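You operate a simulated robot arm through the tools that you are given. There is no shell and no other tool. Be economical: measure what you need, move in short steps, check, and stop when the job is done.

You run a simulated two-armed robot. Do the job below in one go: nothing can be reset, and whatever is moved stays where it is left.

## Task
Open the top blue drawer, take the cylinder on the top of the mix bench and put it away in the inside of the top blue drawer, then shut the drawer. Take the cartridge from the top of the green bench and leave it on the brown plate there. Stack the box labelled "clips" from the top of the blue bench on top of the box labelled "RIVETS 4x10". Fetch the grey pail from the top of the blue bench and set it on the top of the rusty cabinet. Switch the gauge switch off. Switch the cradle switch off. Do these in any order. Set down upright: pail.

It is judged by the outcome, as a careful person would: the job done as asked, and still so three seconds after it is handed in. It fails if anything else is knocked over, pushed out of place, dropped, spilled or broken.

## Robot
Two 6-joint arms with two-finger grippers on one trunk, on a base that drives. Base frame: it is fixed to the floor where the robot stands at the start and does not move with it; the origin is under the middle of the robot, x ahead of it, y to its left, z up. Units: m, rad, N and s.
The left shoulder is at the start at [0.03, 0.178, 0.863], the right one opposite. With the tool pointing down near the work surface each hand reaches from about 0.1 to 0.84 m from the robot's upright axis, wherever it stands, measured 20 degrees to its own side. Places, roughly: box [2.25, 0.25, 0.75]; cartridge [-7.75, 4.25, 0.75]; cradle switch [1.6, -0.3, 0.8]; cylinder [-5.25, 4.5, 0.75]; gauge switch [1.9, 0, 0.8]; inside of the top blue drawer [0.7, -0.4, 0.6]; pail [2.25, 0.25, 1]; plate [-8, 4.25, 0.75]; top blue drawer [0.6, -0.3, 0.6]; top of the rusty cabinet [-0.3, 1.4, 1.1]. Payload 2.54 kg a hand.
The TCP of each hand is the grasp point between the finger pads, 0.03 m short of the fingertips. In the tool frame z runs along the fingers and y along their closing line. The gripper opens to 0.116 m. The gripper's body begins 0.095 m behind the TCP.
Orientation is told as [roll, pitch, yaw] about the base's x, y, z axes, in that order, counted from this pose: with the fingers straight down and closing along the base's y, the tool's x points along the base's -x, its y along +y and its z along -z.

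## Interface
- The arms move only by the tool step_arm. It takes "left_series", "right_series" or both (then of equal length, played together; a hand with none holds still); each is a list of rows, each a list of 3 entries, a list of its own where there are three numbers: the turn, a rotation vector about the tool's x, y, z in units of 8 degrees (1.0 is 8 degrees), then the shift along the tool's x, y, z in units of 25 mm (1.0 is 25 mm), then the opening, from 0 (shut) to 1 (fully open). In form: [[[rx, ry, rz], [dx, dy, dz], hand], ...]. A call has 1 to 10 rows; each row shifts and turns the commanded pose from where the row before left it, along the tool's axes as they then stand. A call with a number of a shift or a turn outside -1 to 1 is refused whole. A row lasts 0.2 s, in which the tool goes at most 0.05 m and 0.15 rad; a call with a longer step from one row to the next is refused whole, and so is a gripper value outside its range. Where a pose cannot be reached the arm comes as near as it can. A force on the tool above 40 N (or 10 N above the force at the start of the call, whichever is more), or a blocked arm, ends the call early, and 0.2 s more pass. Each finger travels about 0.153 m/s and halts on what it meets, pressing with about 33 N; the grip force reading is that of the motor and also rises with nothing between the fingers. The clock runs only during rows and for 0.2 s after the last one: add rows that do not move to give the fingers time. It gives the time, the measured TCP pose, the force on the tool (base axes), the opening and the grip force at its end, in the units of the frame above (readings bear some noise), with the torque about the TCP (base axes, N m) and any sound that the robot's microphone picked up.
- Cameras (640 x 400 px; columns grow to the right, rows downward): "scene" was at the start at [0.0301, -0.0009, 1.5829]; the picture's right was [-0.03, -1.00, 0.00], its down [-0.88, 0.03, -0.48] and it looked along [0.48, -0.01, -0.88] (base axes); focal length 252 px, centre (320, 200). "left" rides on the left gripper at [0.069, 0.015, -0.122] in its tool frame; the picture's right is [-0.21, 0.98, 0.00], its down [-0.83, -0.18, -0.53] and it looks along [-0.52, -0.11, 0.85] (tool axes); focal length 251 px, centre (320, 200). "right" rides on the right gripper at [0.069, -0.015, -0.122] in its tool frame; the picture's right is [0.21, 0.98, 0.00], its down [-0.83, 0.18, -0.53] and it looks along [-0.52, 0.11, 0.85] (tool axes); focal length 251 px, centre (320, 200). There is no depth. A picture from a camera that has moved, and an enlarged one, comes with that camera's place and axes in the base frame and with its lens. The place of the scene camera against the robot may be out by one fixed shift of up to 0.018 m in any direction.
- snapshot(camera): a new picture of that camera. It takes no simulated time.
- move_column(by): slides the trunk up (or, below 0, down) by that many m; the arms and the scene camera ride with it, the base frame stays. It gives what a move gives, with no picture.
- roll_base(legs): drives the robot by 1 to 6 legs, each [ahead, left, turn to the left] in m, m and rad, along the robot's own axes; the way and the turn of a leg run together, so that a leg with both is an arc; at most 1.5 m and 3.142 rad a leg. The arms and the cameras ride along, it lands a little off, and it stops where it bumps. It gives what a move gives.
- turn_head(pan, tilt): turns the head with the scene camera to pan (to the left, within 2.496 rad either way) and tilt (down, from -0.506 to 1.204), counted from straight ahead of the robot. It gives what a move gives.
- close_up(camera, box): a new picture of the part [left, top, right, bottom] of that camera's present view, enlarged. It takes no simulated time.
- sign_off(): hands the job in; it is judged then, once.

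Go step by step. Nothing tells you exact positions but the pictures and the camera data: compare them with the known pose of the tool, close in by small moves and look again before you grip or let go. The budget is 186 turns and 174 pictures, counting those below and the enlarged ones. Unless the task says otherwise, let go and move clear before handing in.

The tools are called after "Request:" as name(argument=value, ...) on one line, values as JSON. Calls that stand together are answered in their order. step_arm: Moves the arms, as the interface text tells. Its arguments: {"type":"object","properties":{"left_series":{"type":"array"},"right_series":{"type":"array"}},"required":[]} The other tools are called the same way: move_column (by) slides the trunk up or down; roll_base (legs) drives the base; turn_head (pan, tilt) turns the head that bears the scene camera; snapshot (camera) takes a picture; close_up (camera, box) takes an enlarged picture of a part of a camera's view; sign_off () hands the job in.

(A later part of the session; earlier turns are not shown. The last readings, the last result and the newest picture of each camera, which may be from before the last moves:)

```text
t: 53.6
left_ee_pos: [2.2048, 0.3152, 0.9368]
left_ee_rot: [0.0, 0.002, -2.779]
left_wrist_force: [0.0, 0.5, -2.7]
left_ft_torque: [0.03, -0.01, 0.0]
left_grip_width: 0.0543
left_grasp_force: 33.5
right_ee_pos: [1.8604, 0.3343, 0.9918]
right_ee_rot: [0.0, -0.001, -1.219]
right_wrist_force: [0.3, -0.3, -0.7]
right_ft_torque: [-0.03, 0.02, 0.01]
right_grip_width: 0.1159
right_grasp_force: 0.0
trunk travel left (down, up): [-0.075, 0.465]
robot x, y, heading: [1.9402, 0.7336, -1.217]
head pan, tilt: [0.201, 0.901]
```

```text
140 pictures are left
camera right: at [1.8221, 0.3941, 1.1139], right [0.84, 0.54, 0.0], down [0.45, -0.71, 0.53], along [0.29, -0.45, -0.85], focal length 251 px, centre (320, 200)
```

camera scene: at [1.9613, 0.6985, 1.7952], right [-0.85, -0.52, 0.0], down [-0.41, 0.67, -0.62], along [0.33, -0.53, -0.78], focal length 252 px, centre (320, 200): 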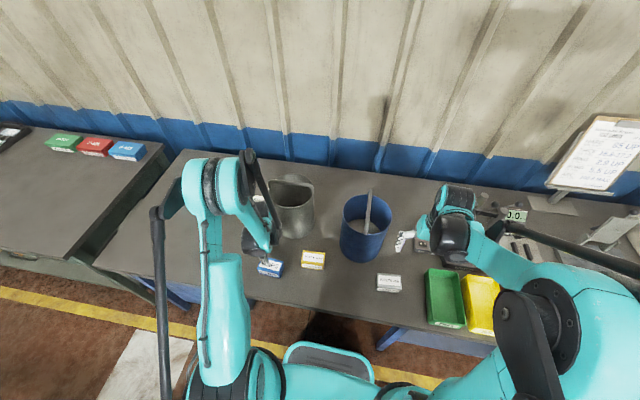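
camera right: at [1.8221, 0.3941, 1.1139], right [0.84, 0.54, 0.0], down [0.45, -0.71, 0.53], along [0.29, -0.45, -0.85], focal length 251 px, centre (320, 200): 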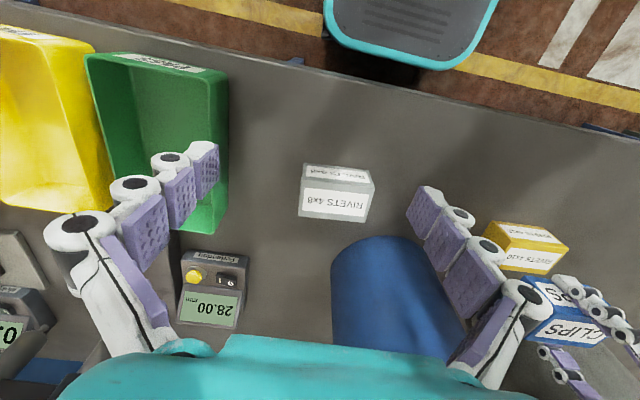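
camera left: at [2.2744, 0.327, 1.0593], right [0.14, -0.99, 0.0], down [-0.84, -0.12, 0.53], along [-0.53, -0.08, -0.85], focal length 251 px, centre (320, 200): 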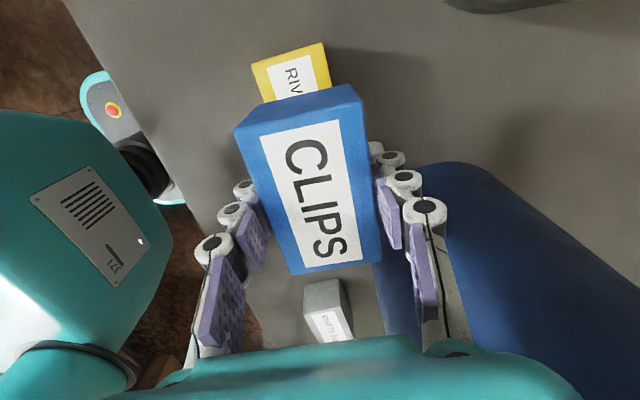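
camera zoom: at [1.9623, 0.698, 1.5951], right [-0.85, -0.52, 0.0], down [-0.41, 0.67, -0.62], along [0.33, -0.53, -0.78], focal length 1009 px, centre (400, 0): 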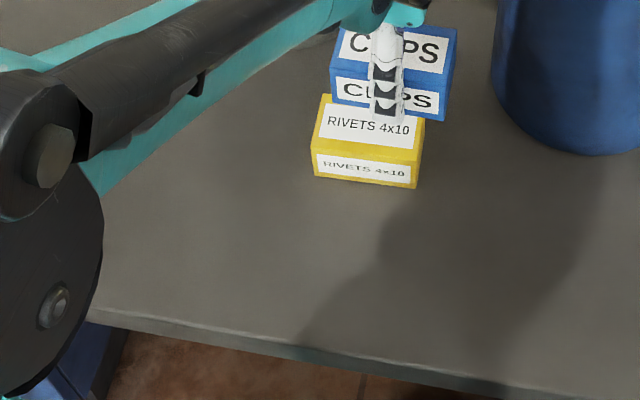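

Request:
step_arm(left_series=[[[0, 0, -0.3], [0, 0, 0], 0.3], [[0, 0, 0], [0.84, -0.44, 0], 0.3], [[0, 0, 0], [0, 0, 0.9], 0.3], [[0, 0, 0], [0, 0, 0], 0.3]])

Request:
snapshot(camera="left")

Request:
close_up(camera="scene", box=[260, 200, 380, 275])

Request:
close_up(camera="right", box=[460, 200, 620, 400])

```text
t: 54.6
left_ee_pos: [2.2224, 0.3355, 0.913]
left_ee_rot: [0.001, 0.002, -2.739]
left_wrist_force: [-0.2, -0.1, -2.4]
left_ft_torque: [-0.02, 0.02, 0.03]
left_grip_width: 0.0545
left_grasp_force: 32.9
right_ee_pos: [1.8592, 0.3344, 0.9913]
right_ee_rot: [0.001, 0.0, -1.219]
right_wrist_force: [0.0, 0.0, -0.2]
right_ft_torque: [-0.01, -0.01, 0.0]
right_grip_width: 0.1161
right_grasp_force: 0.1
trunk travel left (down, up): [-0.075, 0.465]
robot x, y, heading: [1.9369, 0.7321, -1.22]
head pan, tilt: [0.201, 0.901]
```

```text
139 pictures are left
camera left: at [2.291, 0.3501, 1.0364], right [0.19, -0.98, 0.0], down [-0.83, -0.16, 0.53], along [-0.52, -0.1, -0.85], focal length 251 px, centre (320, 200)
```

left: 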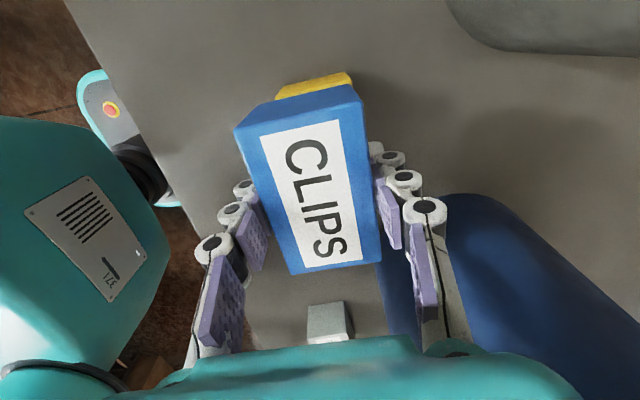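

```text
5.33 times, centred on (320, 238) of scene
camera zoom: at [1.962, 0.6983, 1.5952], right [-0.85, -0.52, 0.0], down [-0.41, 0.67, -0.62], along [0.33, -0.53, -0.78], focal length 1346 px, centre (320, 0)
```

zoom: 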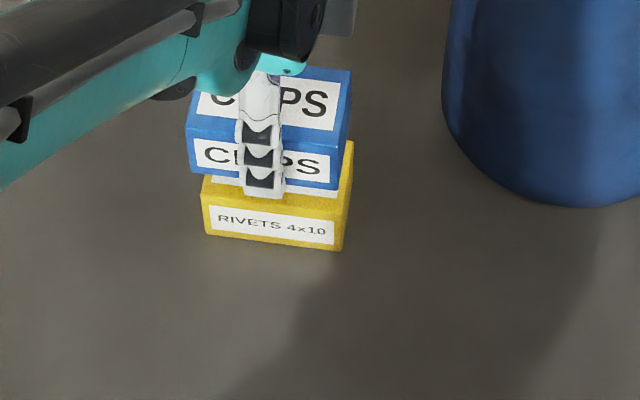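

```text
2.00 times, centred on (540, 300) of right
camera zoom: at [1.822, 0.3943, 1.1139], right [0.84, 0.54, 0.0], down [0.45, -0.71, 0.53], along [0.29, -0.45, -0.85], focal length 503 px, centre (-120, 0)
```

zoom: 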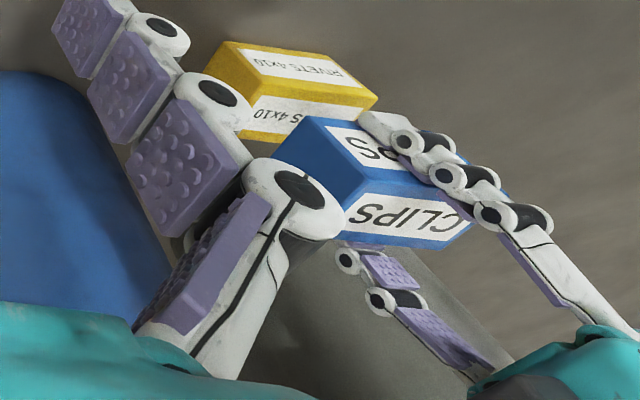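

Alignment in the scene view matches within a few millimetres. Lowering onto the yellow box.

Request:
step_arm(left_series=[[[0, 0, 0], [0, 0, 0.5], 0.3], [[0, 0, 0], [0, 0, 0.4], 0.3], [[0, 0, 0], [0, 0, 0], 0.3]])

Request:
close_up(camera="scene", box=[260, 200, 380, 275])

Request:
close_up(camera="right", box=[480, 200, 640, 300])

```text
t: 55.4
left_ee_pos: [2.2209, 0.3359, 0.8913]
left_ee_rot: [0.0, 0.004, -2.737]
left_wrist_force: [-0.3, -0.6, -2.0]
left_ft_torque: [0.02, -0.03, 0.02]
left_grip_width: 0.054
left_grasp_force: 33.1
right_ee_pos: [1.8585, 0.3346, 0.9923]
right_ee_rot: [0.001, 0.001, -1.218]
right_wrist_force: [-0.3, 0.2, -0.2]
right_ft_torque: [-0.03, 0.0, -0.03]
right_grip_width: 0.1158
right_grasp_force: 0.0
trunk travel left (down, up): [-0.075, 0.465]
robot x, y, heading: [1.9352, 0.7332, -1.218]
head pan, tilt: [0.201, 0.901]
```

```text
5.33 times, centred on (320, 238) of scene
camera zoom: at [1.962, 0.6978, 1.5951], right [-0.85, -0.52, 0.0], down [-0.41, 0.67, -0.62], along [0.33, -0.53, -0.78], focal length 1346 px, centre (320, 0)
```

zoom: 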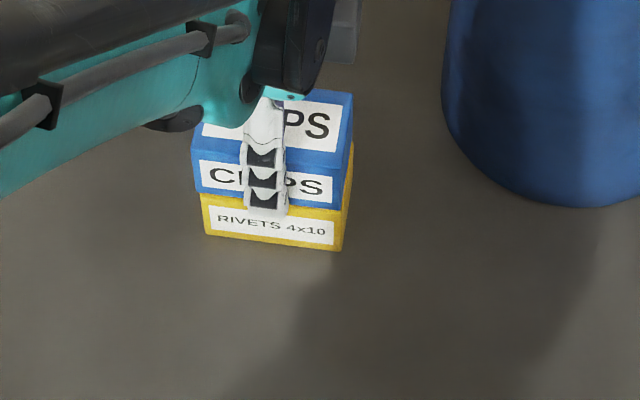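

```text
4.00 times, centred on (560, 250) of right
camera zoom: at [1.822, 0.394, 1.1138], right [0.84, 0.54, 0.0], down [0.45, -0.71, 0.53], along [0.29, -0.45, -0.85], focal length 1006 px, centre (-640, 0)
```

zoom: 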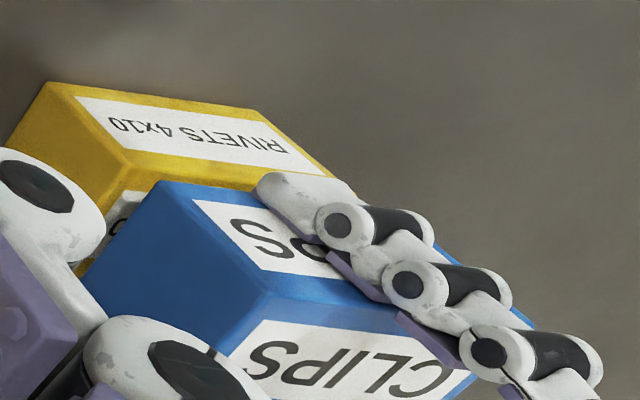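

Request:
step_arm(left_series=[[[0, 0, 0], [0, 0, 0.2], 0.3], [[0, 0, 0], [0, 0, 0.15], 0.3], [[0, 0, 0], [0, 0, 0.15], 0.3], [[0, 0, 0], [0, 0, 0], 0.3]])

Request:
close_up(camera="scene", box=[260, 200, 380, 275])

```text
t: 56.4
left_ee_pos: [2.2207, 0.3357, 0.8795]
left_ee_rot: [0.001, 0.003, -2.738]
left_wrist_force: [4.0, -3.9, 34.9]
left_ft_torque: [-0.33, -0.17, 0.03]
left_grip_width: 0.0545
left_grasp_force: 33.0
right_ee_pos: [1.8579, 0.3357, 0.9926]
right_ee_rot: [-0.001, -0.003, -1.218]
right_wrist_force: [-1.0, -0.3, 0.0]
right_ft_torque: [0.0, 0.01, 0.03]
right_grip_width: 0.1158
right_grasp_force: 0.0
trunk travel left (down, up): [-0.075, 0.465]
robot x, y, heading: [1.9408, 0.7322, -1.214]
head pan, tilt: [0.201, 0.901]
```

```text
5.33 times, centred on (320, 238) of scene
camera zoom: at [1.9608, 0.6997, 1.5955], right [-0.85, -0.52, 0.0], down [-0.41, 0.67, -0.62], along [0.33, -0.53, -0.78], focal length 1346 px, centre (320, 0)
```

zoom: 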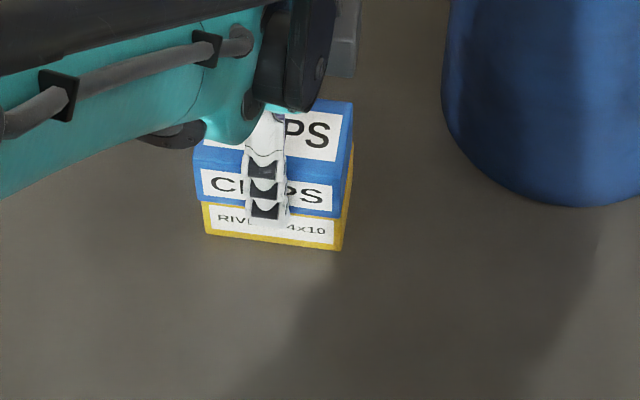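

Request:
step_arm(left_series=[[[0, 0, 0], [0, 0, -0.08], 0.3], [[0, 0, 0], [0, 0, 0], 0.5], [[0, 0, 0], [0, 0, 0], 0.6], [[0, 0, 0], [0, 0, 0], 0.7], [[0, 0, 0], [0, 0, 0], 0.7], [[0, 0, 0], [0, 0, -0.5], 0.7], [[0, 0, 0], [0, 0, -1], 0.7], [[0, 0, 0], [0, 0, -1], 0.7], [[0, 0, 0], [0, 0, -1], 0.7], [[0, 0, 0], [0, 0, -1], 0.7]])

Request:
snapshot(camera="scene")

Request:
snapshot(camera="left")

```text
t: 58.6
left_ee_pos: [2.2196, 0.3365, 0.991]
left_ee_rot: [0.001, 0.004, -2.737]
left_wrist_force: [0.1, 0.6, 0.9]
left_ft_torque: [0.01, 0.01, 0.04]
left_grip_width: 0.0812
left_grasp_force: 0.1
right_ee_pos: [1.8588, 0.3351, 0.9925]
right_ee_rot: [0.0, 0.001, -1.22]
right_wrist_force: [-0.9, 0.2, -0.6]
right_ft_torque: [-0.02, 0.02, 0.01]
right_grip_width: 0.1162
right_grasp_force: 0.1
trunk travel left (down, up): [-0.075, 0.465]
robot x, y, heading: [1.9368, 0.7322, -1.214]
head pan, tilt: [0.201, 0.901]
```

```text
133 pictures are left
camera scene: at [1.9618, 0.6983, 1.5952], right [-0.85, -0.52, 0.0], down [-0.41, 0.67, -0.62], along [0.33, -0.53, -0.78], focal length 252 px, centre (320, 200)
```

scene: 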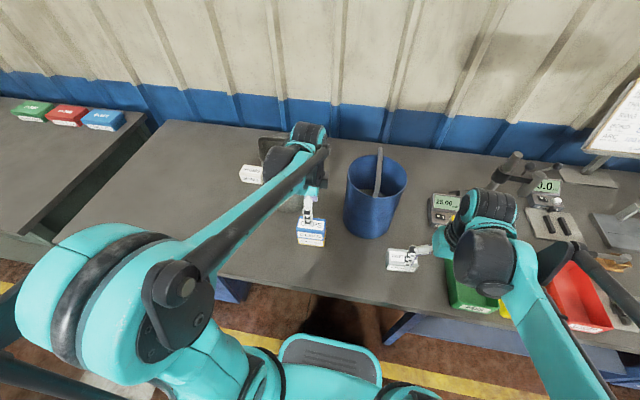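

```text
132 pictures are left
camera left: at [2.2882, 0.3491, 1.1143], right [0.19, -0.98, 0.0], down [-0.83, -0.16, 0.53], along [-0.52, -0.1, -0.85], focal length 251 px, centre (320, 200)
```

left: 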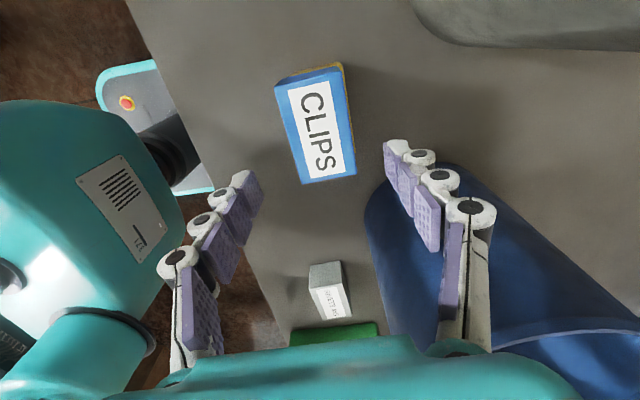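

Clips is stacked on RIVETS 4x10. I'll lift the left hand clear and look at the gauge unit and the pail.

Request:
step_arm(left_series=[[[0, 0, 0], [0, 0, -1], 0.7], [[0, 0, 0], [0, 0, -1], 0.7], [[0, 0, 0], [0, 0, -1], 0.7], [[0, 0, 0], [0, 0, -1], 0.7], [[0, 0, 0], [0, 0, -1], 1], [[0, 0, 0], [0, 0, -1], 1]])

Request:
close_up(camera="right", box=[160, 230, 270, 340])

Request:
close_up(camera="scene", box=[220, 110, 420, 235])

```text
t: 60.0
left_ee_pos: [2.2198, 0.3354, 1.1417]
left_ee_rot: [0.001, 0.004, -2.738]
left_wrist_force: [-0.4, 0.6, -0.5]
left_ft_torque: [0.01, -0.02, 0.01]
left_grip_width: 0.1163
left_grasp_force: 0.1
right_ee_pos: [1.8586, 0.3344, 0.9916]
right_ee_rot: [0.0, 0.0, -1.221]
right_wrist_force: [-1.0, 0.0, -0.3]
right_ft_torque: [-0.03, -0.02, -0.01]
right_grip_width: 0.1159
right_grasp_force: 0.1
trunk travel left (down, up): [-0.075, 0.465]
robot x, y, heading: [1.9374, 0.7317, -1.216]
head pan, tilt: [0.201, 0.901]
```

```text
3.64 times, centred on (215, 285) of right
camera zoom: at [1.8218, 0.3941, 1.1138], right [0.84, 0.54, 0.0], down [0.45, -0.71, 0.53], along [0.29, -0.45, -0.85], focal length 914 px, centre (702, -109)
```

zoom: 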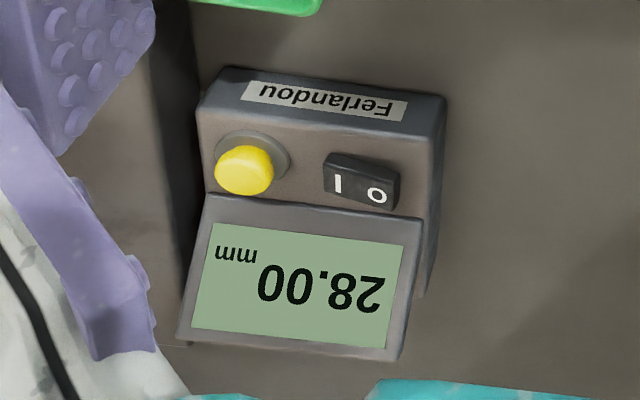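

```text
3.20 times, centred on (320, 172) of scene
camera zoom: at [1.9618, 0.698, 1.5952], right [-0.85, -0.52, 0.0], down [-0.41, 0.67, -0.62], along [0.33, -0.53, -0.78], focal length 808 px, centre (320, 288)
```

zoom: 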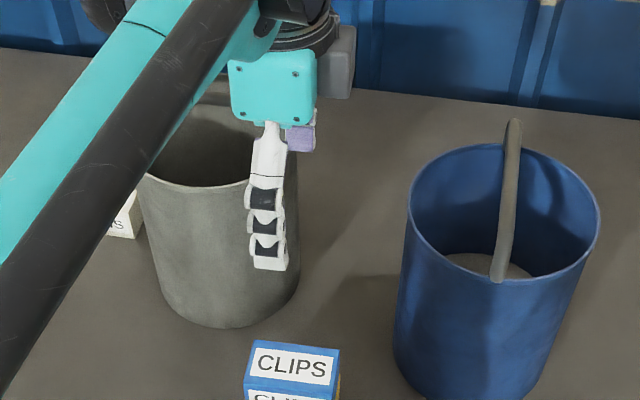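

Rocker: the O end is on the robot's left. I'll close the right gripper and bring it over the gauge switch.

Request:
step_arm(right_series=[[[0, 0, 0], [-1, -0.3, 0], 0.5], [[0, 0, 0], [-1, -0.3, 0], 0.0], [[0, 0, 0], [-1, -0.3, 0], 0], [[0, 0, 0], [-1, -0.4, 0], 0], [[0, 0, 0], [-1, -0.4, 0], 0], [[0, 0, 0], [-1, -0.4, 0], 0], [[0, 0, 0], [-1, -0.4, 0], 0], [[0, 0, 0], [-1, -0.4, 0], 0], [[0, 0, 0], [-1, -0.4, 0], 0], [[0, 0, 0], [0, 0, 0], 0]])

Request:
snapshot(camera="right")

Request:
turn_head(pan=-0.2, tilt=0.8)

Request:
snapshot(camera="scene")

```text
t: 62.2
left_ee_pos: [2.2187, 0.3355, 1.1423]
left_ee_rot: [-0.001, 0.004, -2.74]
left_wrist_force: [-0.2, 0.2, 0.1]
left_ft_torque: [0.01, -0.01, 0.01]
left_grip_width: 0.1161
left_grasp_force: 0.0
right_ee_pos: [1.8589, 0.0963, 0.9933]
right_ee_rot: [0.001, -0.001, -1.222]
right_wrist_force: [0.6, -0.4, 0.1]
right_ft_torque: [0.0, -0.02, 0.03]
right_grip_width: 0.0003
right_grasp_force: 28.6
trunk travel left (down, up): [-0.075, 0.465]
robot x, y, heading: [1.9382, 0.7339, -1.22]
head pan, tilt: [0.201, 0.901]
```

```text
129 pictures are left
camera right: at [1.8221, 0.1558, 1.1142], right [0.84, 0.54, 0.0], down [0.45, -0.71, 0.53], along [0.29, -0.45, -0.85], focal length 251 px, centre (320, 200)
```

right: 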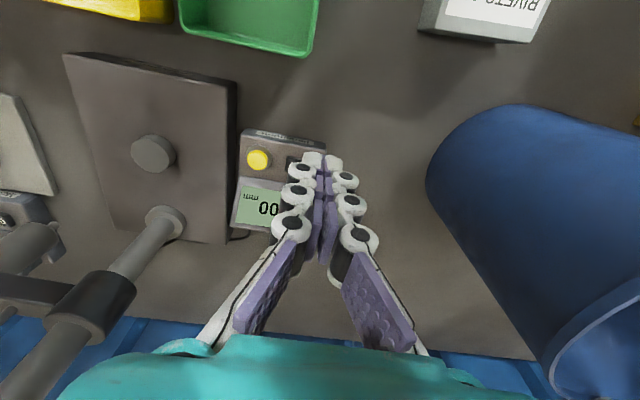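

```text
t: 63.0
left_ee_pos: [2.2197, 0.3343, 1.1421]
left_ee_rot: [0.0, 0.004, -2.738]
left_wrist_force: [-0.4, 0.7, -0.1]
left_ft_torque: [0.03, 0.07, -0.02]
left_grip_width: 0.1159
left_grasp_force: 0.0
right_ee_pos: [1.859, 0.0961, 0.9914]
right_ee_rot: [-0.001, 0.0, -1.22]
right_wrist_force: [0.9, 0.2, -0.1]
right_ft_torque: [0.01, -0.02, -0.01]
right_grip_width: 0.0
right_grasp_force: 29.0
trunk travel left (down, up): [-0.075, 0.465]
robot x, y, heading: [1.9381, 0.7333, -1.218]
head pan, tilt: [-0.201, 0.799]
```

```text
128 pictures are left
camera scene: at [1.9345, 0.6823, 1.603], right [-0.99, -0.15, 0.0], down [-0.11, 0.71, -0.7], along [0.1, -0.69, -0.72], focal length 252 px, centre (320, 200)
```

scene: 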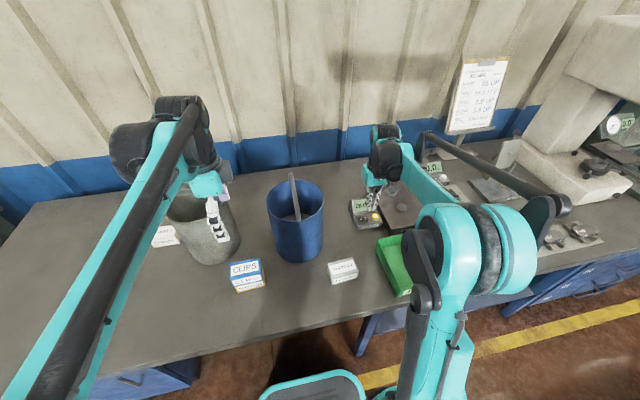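

Request:
close_up(camera="right", box=[225, 115, 345, 190])

```text
5.33 times, centred on (285, 152) of right
camera zoom: at [1.8222, 0.1556, 1.114], right [0.84, 0.54, 0.0], down [0.45, -0.71, 0.53], along [0.29, -0.45, -0.85], focal length 1341 px, centre (507, 453)
```

zoom: 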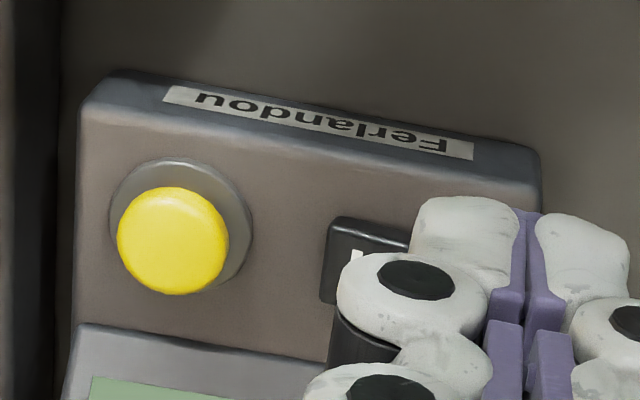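

Request:
step_arm(right_series=[[[0, 0, 0], [-0.8, 0.1, 0], 0], [[0, 0, 0], [-0.8, 0.1, 0], 0], [[0, 0, 0], [-0.59, 0, 0], 0], [[0, 0, 0], [0, 0, 1], 0], [[0, 0, 0], [0, 0, 1], 0], [[0, 0, 0], [0, 0, 1], 0], [[0, 0, 0], [0, 0, 0.6], 0], [[0, 0, 0], [0, 0, 0], 0]])

Request:
close_up(camera="right", box=[200, 115, 360, 215])

Request:
close_up(camera="scene", box=[330, 160, 430, 240])

```text
t: 64.8
left_ee_pos: [2.2202, 0.3357, 1.1413]
left_ee_rot: [-0.001, 0.003, -2.738]
left_wrist_force: [-0.3, 0.1, -0.1]
left_ft_torque: [-0.02, 0.01, -0.02]
left_grip_width: 0.116
left_grasp_force: 0.0
right_ee_pos: [1.8804, 0.0459, 0.9001]
right_ee_rot: [-0.001, 0.0, -1.221]
right_wrist_force: [-0.1, -0.3, -1.0]
right_ft_torque: [0.01, 0.04, -0.01]
right_grip_width: 0.0002
right_grasp_force: 28.9
trunk travel left (down, up): [-0.075, 0.465]
robot x, y, heading: [1.9375, 0.7359, -1.221]
head pan, tilt: [-0.201, 0.799]
```

```text
4.00 times, centred on (280, 165) of right
camera zoom: at [1.8446, 0.1046, 1.0229], right [0.84, 0.54, 0.0], down [0.45, -0.71, 0.53], along [0.29, -0.45, -0.85], focal length 1006 px, centre (480, 340)
```

zoom: 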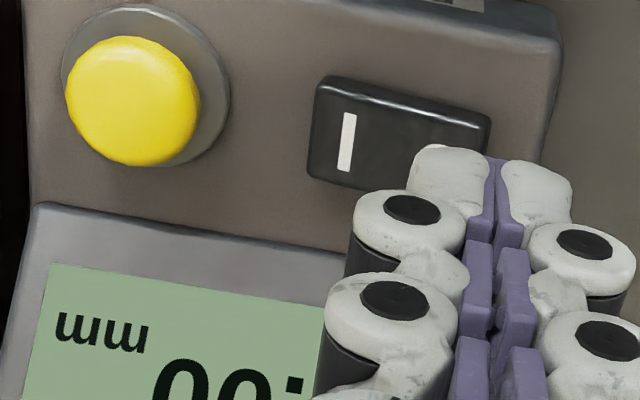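

```text
5.00 times, centred on (380, 200) of scene
camera zoom: at [1.9345, 0.6824, 1.6031], right [-0.99, -0.15, 0.0], down [-0.11, 0.71, -0.7], along [0.1, -0.69, -0.72], focal length 1262 px, centre (20, 200)
```

zoom: 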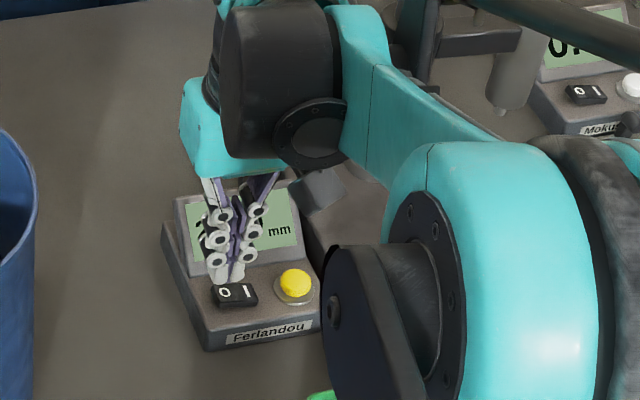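

Request:
step_arm(right_series=[[[0, 0, 0], [-0.2, 0.2, 0], 0], [[0, 0, 0], [0, 0, 0.6], 0], [[0, 0, 0], [0, 0, 0], 0]])

Request:
close_up(camera="right", box=[200, 115, 360, 215])

Request:
close_up(camera="scene", box=[350, 190, 400, 230])

```text
t: 65.6
left_ee_pos: [2.2196, 0.3345, 1.1417]
left_ee_rot: [0.001, 0.004, -2.739]
left_wrist_force: [0.2, 0.0, 0.2]
left_ft_torque: [0.0, 0.02, 0.0]
left_grip_width: 0.1162
left_grasp_force: 0.0
right_ee_pos: [1.888, 0.0421, 0.8852]
right_ee_rot: [-0.001, 0.001, -1.219]
right_wrist_force: [0.0, -0.1, 0.0]
right_ft_torque: [0.0, 0.0, 0.02]
right_grip_width: 0.0
right_grasp_force: 28.9
trunk travel left (down, up): [-0.075, 0.465]
robot x, y, heading: [1.9321, 0.7318, -1.22]
head pan, tilt: [-0.201, 0.799]
```

```text
4.00 times, centred on (280, 165) of right
camera zoom: at [1.8513, 0.1014, 1.008], right [0.84, 0.54, 0.0], down [0.45, -0.71, 0.53], along [0.29, -0.45, -0.85], focal length 1006 px, centre (480, 340)
```

zoom: 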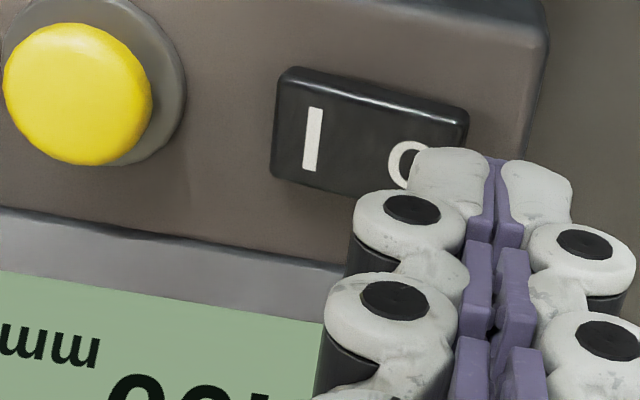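

```text
10.00 times, centred on (375, 210) of scene
camera zoom: at [1.9346, 0.6825, 1.6031], right [-0.99, -0.15, 0.0], down [-0.11, 0.71, -0.7], along [0.1, -0.69, -0.72], focal length 2523 px, centre (-230, 100)
```

zoom: 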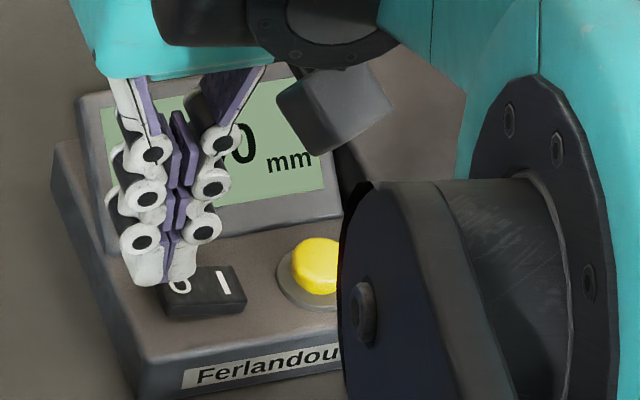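

Request:
step_arm(right_series=[[[0, 0, 0], [0.05, 0, 0.2], 0], [[0, 0, 0], [0, 0, 0.2], 0], [[0, 0, 0], [0, 0, 0], 0]])

Request:
close_up(camera="scene", box=[350, 190, 400, 230])

```text
t: 66.4
left_ee_pos: [2.2195, 0.3346, 1.1418]
left_ee_rot: [0.0, 0.005, -2.738]
left_wrist_force: [0.4, -0.1, -0.7]
left_ft_torque: [-0.04, -0.01, 0.01]
left_grip_width: 0.1157
left_grasp_force: 0.1
right_ee_pos: [1.8874, 0.0432, 0.8754]
right_ee_rot: [0.0, -0.002, -1.22]
right_wrist_force: [-0.3, 0.6, 0.0]
right_ft_torque: [0.04, 0.02, 0.0]
right_grip_width: 0.0
right_grasp_force: 28.4
trunk travel left (down, up): [-0.075, 0.465]
robot x, y, heading: [1.9378, 0.7278, -1.223]
head pan, tilt: [-0.201, 0.799]
```

```text
10.00 times, centred on (375, 210) of scene
camera zoom: at [1.9345, 0.6824, 1.6031], right [-0.99, -0.15, 0.0], down [-0.11, 0.71, -0.7], along [0.1, -0.69, -0.72], focal length 2523 px, centre (-230, 100)
```

zoom: 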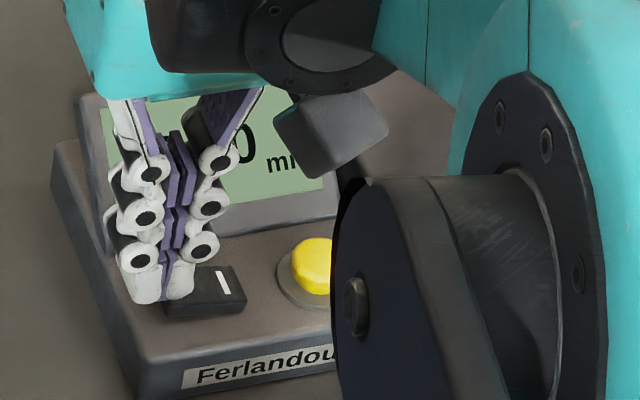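

Request:
step_arm(right_series=[[[0, 0, 0], [0, 0, 0.15], 0], [[0, 0, 0], [0, 0, 0.15], 0], [[0, 0, 0], [0, 0, 0], 0]])

Request:
close_up(camera="scene", box=[350, 190, 400, 230])

```text
t: 67.2
left_ee_pos: [2.2185, 0.3345, 1.1424]
left_ee_rot: [0.001, 0.003, -2.738]
left_wrist_force: [-0.8, 0.2, 0.9]
left_ft_torque: [0.0, -0.01, -0.01]
left_grip_width: 0.116
left_grasp_force: 0.1
right_ee_pos: [1.889, 0.0446, 0.8693]
right_ee_rot: [0.001, -0.001, -1.22]
right_wrist_force: [0.3, -0.2, 0.8]
right_ft_torque: [-0.02, -0.04, -0.01]
right_grip_width: 0.0001
right_grasp_force: 28.5
trunk travel left (down, up): [-0.075, 0.465]
robot x, y, heading: [1.9399, 0.7317, -1.225]
head pan, tilt: [-0.201, 0.799]
```

```text
10.00 times, centred on (375, 210) of scene
camera zoom: at [1.9346, 0.6824, 1.6031], right [-0.99, -0.15, 0.0], down [-0.11, 0.71, -0.7], along [0.1, -0.69, -0.72], focal length 2523 px, centre (-230, 100)
```

zoom: 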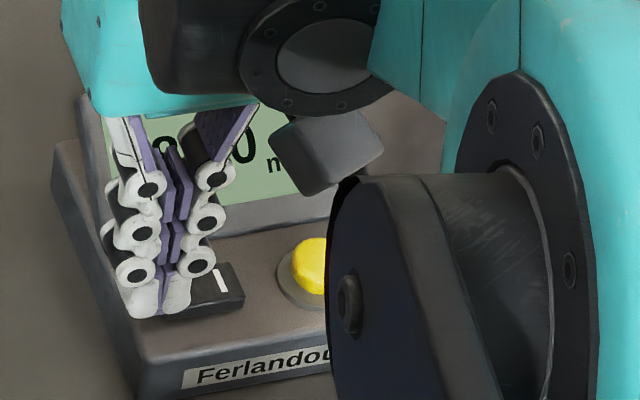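

Request:
step_arm(right_series=[[[0, 0, 0], [0, 0, 0.15], 0], [[0, 0, 0], [0, 0, 0.15], 0], [[0, 0, 0], [0, 0, 0], 0]])

Request:
close_up(camera="scene", box=[350, 190, 400, 230])

```text
t: 67.9
left_ee_pos: [2.2209, 0.3374, 1.1434]
left_ee_rot: [0.002, 0.001, -2.739]
left_wrist_force: [-0.3, -0.3, -1.1]
left_ft_torque: [0.0, -0.01, -0.01]
left_grip_width: 0.1158
left_grasp_force: 0.1
right_ee_pos: [1.8898, 0.0426, 0.8662]
right_ee_rot: [-0.004, -0.005, -1.22]
right_wrist_force: [0.1, 1.4, 22.6]
right_ft_torque: [-0.03, 0.12, 0.0]
right_grip_width: 0.0
right_grasp_force: 28.7
trunk travel left (down, up): [-0.075, 0.465]
robot x, y, heading: [1.9358, 0.7341, -1.22]
head pan, tilt: [-0.201, 0.799]
stopped in row 3 (right hand): the force on the tool passed its limit at 44 N (the readings are from after the stop); the commanded pose is now the measured one
```

```text
10.00 times, centred on (375, 210) of scene
camera zoom: at [1.9347, 0.6851, 1.6033], right [-0.99, -0.15, 0.0], down [-0.11, 0.71, -0.7], along [0.1, -0.69, -0.72], focal length 2523 px, centre (-230, 100)
```

zoom: 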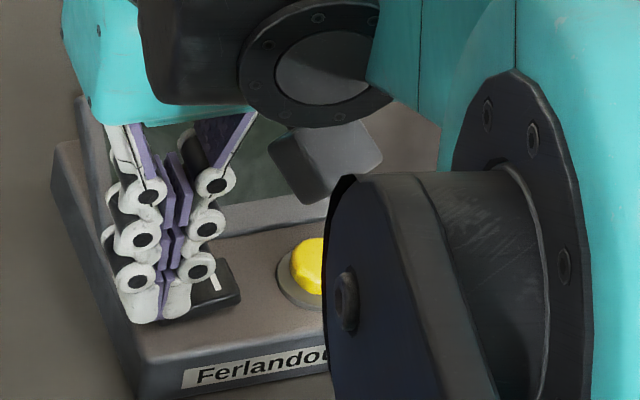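

The gauge display went dark: gauge is off. I'll lift away, retract the hands, and slide right to the cradle switch.

Request:
step_arm(right_series=[[[0, 0, 0], [0, 0, -1], 0], [[0, 0, 0], [0, 0, -1], 0], [[0, 0, 0], [0, 0, -1], 0], [[0, 0, 0], [0, 0, -1], 0], [[0, 0, 0], [0, 0, -1], 0], [[0, 0, 0], [0, 0, -1], 0], [[0, 0, 0], [1, 0, -1], 0], [[0, 0, 0], [1, 0, -1], 0], [[0, 0, 0], [1, 0, -1], 0], [[0, 0, 0], [1, 0, -1], 0]], left_series=[[[0, 0, 0], [0, -1, 0], 1], [[0, 0, 0], [0, -1, 0], 1], [[0, 0, 0], [0, -1, 0], 1], [[0, 0, 0], [0, -1, 0], 1], [[0, 0, 0], [0, -1, 0], 1], [[0, 0, 0], [0, -1, 0], 1], [[0, 0, 0], [0, 0, 0], 1], [[0, 0, 0], [0, 0, 0], 1], [[0, 0, 0], [0, 0, 0], 1], [[0, 0, 0], [0, 0, 0], 1]])

Request:
snapshot(camera="scene")

Request:
snapshot(camera="right")

```text
t: 70.1
left_ee_pos: [2.1614, 0.4715, 1.1426]
left_ee_rot: [0.0, 0.003, -2.739]
left_wrist_force: [0.3, 0.7, -0.3]
left_ft_torque: [-0.01, 0.01, -0.01]
left_grip_width: 0.116
left_grasp_force: 0.1
right_ee_pos: [1.8542, 0.1356, 1.1142]
right_ee_rot: [-0.001, -0.005, -1.219]
right_wrist_force: [0.0, 0.6, 1.0]
right_ft_torque: [-0.02, -0.01, 0.04]
right_grip_width: 0.0
right_grasp_force: 28.8
trunk travel left (down, up): [-0.075, 0.465]
robot x, y, heading: [1.9357, 0.7349, -1.224]
head pan, tilt: [-0.201, 0.799]
```

```text
119 pictures are left
camera scene: at [1.9342, 0.6835, 1.6031], right [-0.99, -0.15, 0.0], down [-0.11, 0.71, -0.7], along [0.1, -0.69, -0.72], focal length 252 px, centre (320, 200)
```

scene: 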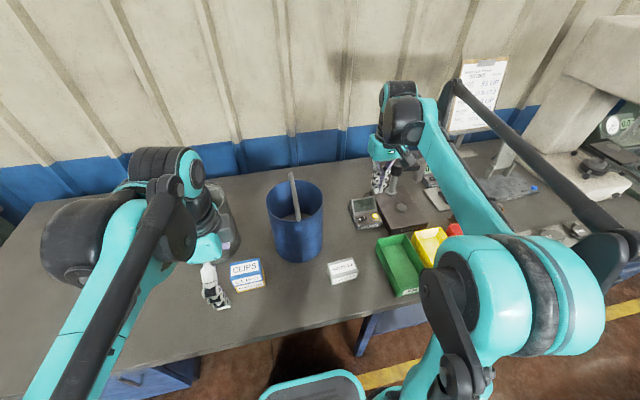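

```text
118 pictures are left
camera right: at [1.818, 0.1965, 1.235], right [0.84, 0.54, 0.0], down [0.45, -0.71, 0.54], along [0.29, -0.45, -0.84], focal length 251 px, centre (320, 200)
```

right: 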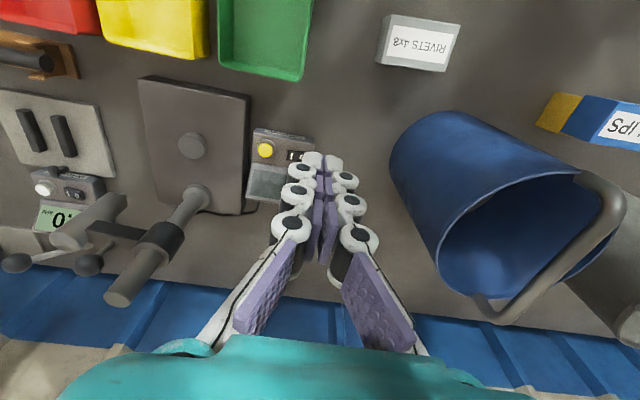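

Request:
roll_base(legs=[[0, -0.48, 0], [0.07, 0, 0]])

Request:
snapshot(camera="right")

Request:
snapshot(camera="scene")

```text
t: 73.7
left_ee_pos: [1.7238, 0.2408, 1.1427]
left_ee_rot: [0.001, 0.004, -2.744]
left_wrist_force: [-0.1, 1.0, -0.9]
left_ft_torque: [-0.05, -0.04, 0.04]
left_grip_width: 0.116
left_grasp_force: 0.1
right_ee_pos: [1.4163, -0.0935, 1.1117]
right_ee_rot: [-0.003, -0.006, -1.224]
right_wrist_force: [-0.2, 0.2, 0.3]
right_ft_torque: [-0.07, -0.01, 0.02]
right_grip_width: 0.0
right_grasp_force: 28.4
trunk travel left (down, up): [-0.075, 0.465]
robot x, y, heading: [1.5037, 0.5048, -1.223]
head pan, tilt: [-0.201, 0.799]
stopped in leg 2: the robot was blocked; the commanded pose is now the measured one
```

```text
117 pictures are left
camera right: at [1.3801, -0.0338, 1.2346], right [0.85, 0.53, 0.0], down [0.45, -0.71, 0.54], along [0.28, -0.46, -0.84], focal length 251 px, centre (320, 200)
```

right: 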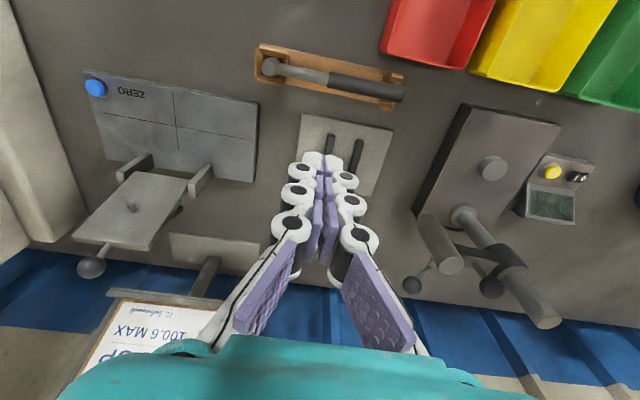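

```text
116 pictures are left
camera scene: at [1.498, 0.4535, 1.6031], right [-0.99, -0.15, 0.0], down [-0.1, 0.71, -0.7], along [0.1, -0.69, -0.72], focal length 252 px, centre (320, 200)
```

scene: 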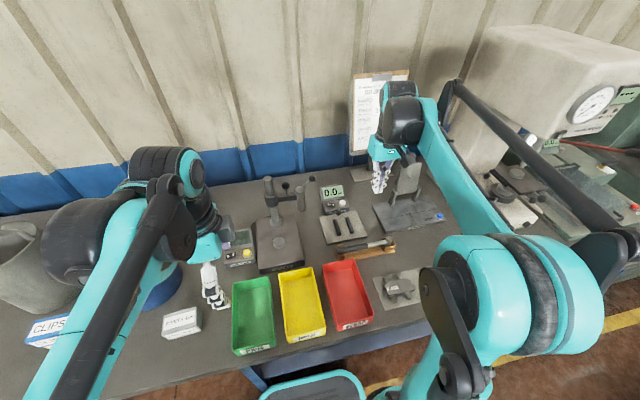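

Request:
close_up(camera="scene", box=[280, 160, 400, 260])

Request:
step_arm(right_series=[[[0, 0, 0], [0, 1, 0], 0], [[0, 0, 0], [0, 1, 0], 0], [[0, 0, 0], [0, 0.6, 0], 0], [[0, 0, 0], [-1, 0, 0], 0], [[0, 0, 0], [-1, 0, 0], 0], [[0, 0, 0], [-1, 0, 0], 0], [[0, 0, 0], [-1, 0, 0], 0], [[0, 0, 0], [0, 0, 0], 0]])

Request:
snapshot(camera="right")

```text
4.00 times, centred on (340, 210) of scene
camera zoom: at [1.498, 0.4535, 1.6031], right [-0.99, -0.15, 0.0], down [-0.1, 0.71, -0.7], along [0.1, -0.69, -0.72], focal length 1009 px, centre (240, 160)
```

zoom: 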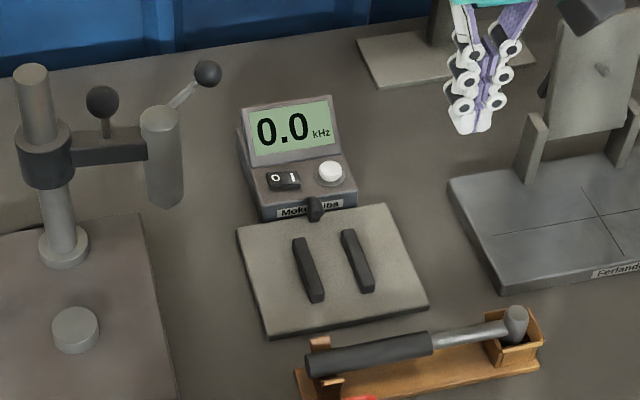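

```text
t: 75.5
left_ee_pos: [1.7252, 0.2396, 1.1428]
left_ee_rot: [0.001, 0.006, -2.743]
left_wrist_force: [0.0, 0.1, -0.1]
left_ft_torque: [-0.03, -0.01, -0.02]
left_grip_width: 0.1158
left_grasp_force: 0.1
right_ee_pos: [1.5115, -0.1636, 1.1128]
right_ee_rot: [-0.001, -0.006, -1.224]
right_wrist_force: [0.2, 0.6, -0.7]
right_ft_torque: [0.03, 0.0, 0.01]
right_grip_width: 0.0
right_grasp_force: 28.7
trunk travel left (down, up): [-0.075, 0.465]
robot x, y, heading: [1.5047, 0.5041, -1.224]
head pan, tilt: [-0.201, 0.799]
```

```text
114 pictures are left
camera right: at [1.4748, -0.1044, 1.2353], right [0.85, 0.53, 0.0], down [0.45, -0.71, 0.54], along [0.28, -0.46, -0.84], focal length 251 px, centre (320, 200)
```

right: 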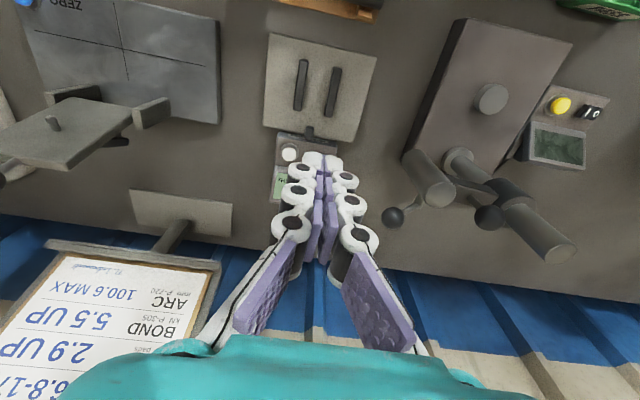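

The switch's O end sits near (1.570, -0.251); the stand's ball knob is close on its left, so I'll turn the gripper a quarter to present its narrow side.

Request:
step_arm(right_series=[[[0, 0, -1], [0, 0, 0], 0], [[0, 0, -1], [0, 0, 0], 0], [[0, 0, -1], [0, 0, 0], 0], [[0, 0, -1], [0, 0, 0], 0], [[0, 0, -1], [0, 0, 0], 0], [[0, 0, -1], [0, 0, 0], 0], [[0, 0, -1], [0, 0, 0], 0], [[0, 0, -1], [0, 0, 0], 0], [[0, 0, -1], [0, 0, 0], 0], [[0, 0, -1], [0, 0, 0], 0]])

Request:
step_arm(right_series=[[[0, 0, -1], [0, 0, 0], 0], [[0, 0, -0.25], [-0.4, -1, 0], 0], [[0, 0, 0], [-0.4, -1, 0], 0], [[0, 0, 0], [-0.5, -1, 0], 0], [[0, 0, 0], [0, -0.98, 0], 0], [[0, 0, 0], [0, 0, 0], 0]])

Request:
snapshot(camera="right")

Request:
close_up(camera="scene", box=[280, 130, 400, 230])

```text
t: 77.7
left_ee_pos: [1.7239, 0.2391, 1.142]
left_ee_rot: [0.0, 0.002, -2.745]
left_wrist_force: [0.2, 0.0, 0.4]
left_ft_torque: [-0.01, -0.01, -0.01]
left_grip_width: 0.1159
left_grasp_force: 0.1
right_ee_pos: [1.5125, -0.1673, 1.1132]
right_ee_rot: [-0.004, 0.002, 0.173]
right_wrist_force: [0.0, 0.1, 1.1]
right_ft_torque: [-0.03, -0.04, 0.01]
right_grip_width: 0.0
right_grasp_force: 28.5
trunk travel left (down, up): [-0.075, 0.465]
robot x, y, heading: [1.5039, 0.5043, -1.223]
head pan, tilt: [-0.201, 0.799]
```

```text
t: 79.1
left_ee_pos: [1.7246, 0.2399, 1.1416]
left_ee_rot: [0.0, 0.004, -2.743]
left_wrist_force: [1.0, 0.0, -0.7]
left_ft_torque: [0.0, 0.01, 0.0]
left_grip_width: 0.116
left_grasp_force: 0.1
right_ee_pos: [1.5734, -0.2427, 1.1082]
right_ee_rot: [-0.006, 0.001, 0.348]
right_wrist_force: [-0.6, -0.4, -0.7]
right_ft_torque: [0.0, 0.01, 0.05]
right_grip_width: 0.0
right_grasp_force: 28.9
right hand out of reach, approached as far as the arm can: row 5
trunk travel left (down, up): [-0.075, 0.465]
robot x, y, heading: [1.4996, 0.5045, -1.219]
head pan, tilt: [-0.201, 0.799]
```

```text
113 pictures are left
camera right: at [1.5143, -0.2795, 1.2297], right [-0.53, 0.85, 0.0], down [0.72, 0.45, 0.53], along [0.45, 0.28, -0.85], focal length 251 px, centre (320, 200)
```

right: 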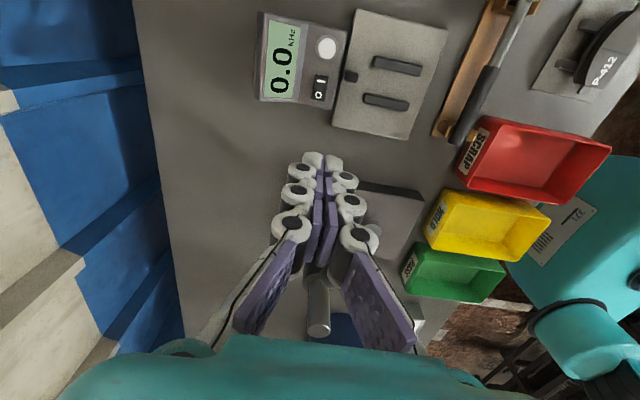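

```text
4.00 times, centred on (340, 180) of scene
camera zoom: at [1.4991, 0.4519, 1.6031], right [-0.99, -0.15, 0.0], down [-0.1, 0.71, -0.7], along [0.1, -0.69, -0.72], focal length 1009 px, centre (240, 280)
```

zoom: 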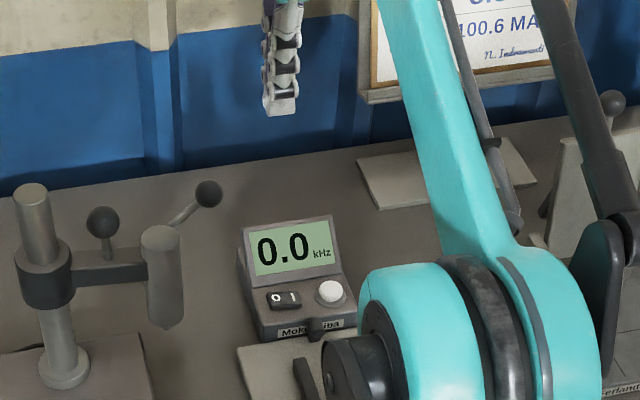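

Request:
step_arm(right_series=[[[0, 0, 0], [-0.08, 0.1, 1], 0], [[0, 0, 0], [0, 0, 1], 0], [[0, 0, 0], [0, 0, 1], 0], [[0, 0, 0], [0, 0, 1], 0], [[0, 0, 0], [0, 0, 1], 0], [[0, 0, 0], [0, 0, 1], 0], [[0, 0, 0], [0, 0, 1], 0], [[0, 0, 0], [0, 0, 1], 0], [[0, 0, 0], [0, 0, 0], 0]])

Request:
close_up(camera="right", box=[230, 80, 390, 220])

Request:
close_up(camera="scene", box=[280, 150, 400, 230])

```text
t: 81.1
left_ee_pos: [1.7235, 0.2395, 1.1417]
left_ee_rot: [0.0, 0.004, -2.744]
left_wrist_force: [0.5, 0.9, 0.6]
left_ft_torque: [-0.02, 0.01, 0.0]
left_grip_width: 0.116
left_grasp_force: 0.0
right_ee_pos: [1.5753, -0.2388, 0.908]
right_ee_rot: [-0.004, 0.003, 0.347]
right_wrist_force: [0.8, -0.2, 0.3]
right_ft_torque: [0.02, -0.03, -0.04]
right_grip_width: 0.0
right_grasp_force: 29.2
trunk travel left (down, up): [-0.075, 0.465]
robot x, y, heading: [1.5044, 0.5048, -1.226]
head pan, tilt: [-0.201, 0.799]
```

```text
2.86 times, centred on (310, 150) of right
camera zoom: at [1.5165, -0.2767, 1.0307], right [-0.53, 0.85, 0.0], down [0.72, 0.45, 0.53], along [0.45, 0.28, -0.85], focal length 718 px, centre (349, 343)
```

zoom: 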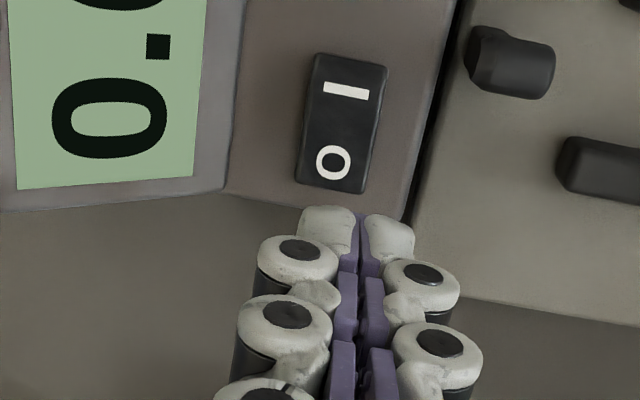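

```text
5.00 times, centred on (340, 190) of scene
camera zoom: at [1.4988, 0.4521, 1.6031], right [-0.99, -0.15, 0.0], down [-0.1, 0.71, -0.7], along [0.1, -0.69, -0.72], focal length 1262 px, centre (220, 250)
```

zoom: 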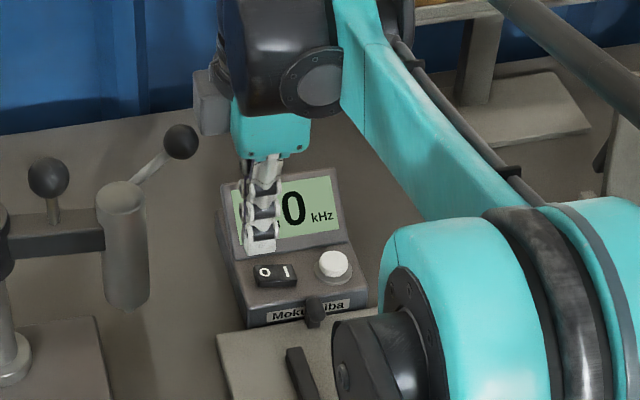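

Request:
step_arm(right_series=[[[0, 0, 0], [-0.05, -0.2, 0.6], 0], [[0, 0, 0], [0, 0, 0.5], 0], [[0, 0, 0], [0, 0, 0.2], 0], [[0, 0, 0], [0, 0, 0], 0]])

Request:
close_up(camera="right", box=[230, 80, 390, 220])

```text
t: 82.1
left_ee_pos: [1.7246, 0.2389, 1.1419]
left_ee_rot: [-0.002, 0.003, -2.744]
left_wrist_force: [0.2, -0.3, 0.5]
left_ft_torque: [0.0, 0.01, 0.0]
left_grip_width: 0.1162
left_grasp_force: 0.0
right_ee_pos: [1.578, -0.2453, 0.8771]
right_ee_rot: [-0.006, 0.0, 0.348]
right_wrist_force: [0.8, 0.2, 0.0]
right_ft_torque: [-0.01, -0.02, -0.04]
right_grip_width: 0.0001
right_grasp_force: 29.2
trunk travel left (down, up): [-0.075, 0.465]
robot x, y, heading: [1.5038, 0.5055, -1.224]
head pan, tilt: [-0.201, 0.799]
```

```text
2.86 times, centred on (310, 150) of right
camera zoom: at [1.5194, -0.2825, 0.9988], right [-0.53, 0.85, 0.0], down [0.72, 0.45, 0.53], along [0.45, 0.28, -0.85], focal length 718 px, centre (349, 343)
```

zoom: 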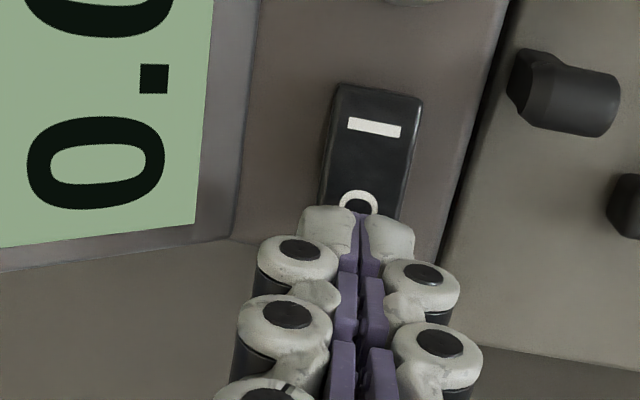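

Well placed over the O end; pressing down in small steps.

Request:
step_arm(right_series=[[[0, 0, 0], [0.05, 0, 0.2], 0], [[0, 0, 0], [0, 0, 0.15], 0], [[0, 0, 0], [0, 0, 0.15], 0], [[0, 0, 0], [0, 0, 0.1], 0]])

Request:
close_up(camera="right", box=[230, 80, 390, 220])

```text
t: 83.1
left_ee_pos: [1.7251, 0.2414, 1.1433]
left_ee_rot: [0.003, 0.002, -2.745]
left_wrist_force: [-0.6, 0.4, 0.4]
left_ft_torque: [0.02, -0.03, 0.0]
left_grip_width: 0.1161
left_grasp_force: 0.1
right_ee_pos: [1.5786, -0.2436, 0.867]
right_ee_rot: [-0.01, 0.003, 0.35]
right_wrist_force: [3.2, 3.9, 21.4]
right_ft_torque: [0.01, 0.14, -0.05]
right_grip_width: 0.006
right_grasp_force: 28.6
trunk travel left (down, up): [-0.075, 0.465]
robot x, y, heading: [1.502, 0.4981, -1.229]
head pan, tilt: [-0.201, 0.799]
stopped in row 4 (right hand): the force on the tool passed its limit at 46 N (the readings are from after the stop); the commanded pose is now the measured one
```

```text
2.86 times, centred on (310, 150) of right
camera zoom: at [1.5194, -0.2814, 0.9895], right [-0.54, 0.84, -0.01], down [0.71, 0.46, 0.53], along [0.45, 0.28, -0.85], focal length 718 px, centre (349, 343)
```

zoom: 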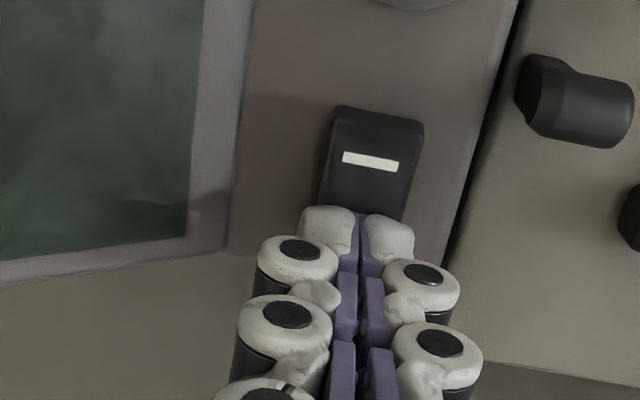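

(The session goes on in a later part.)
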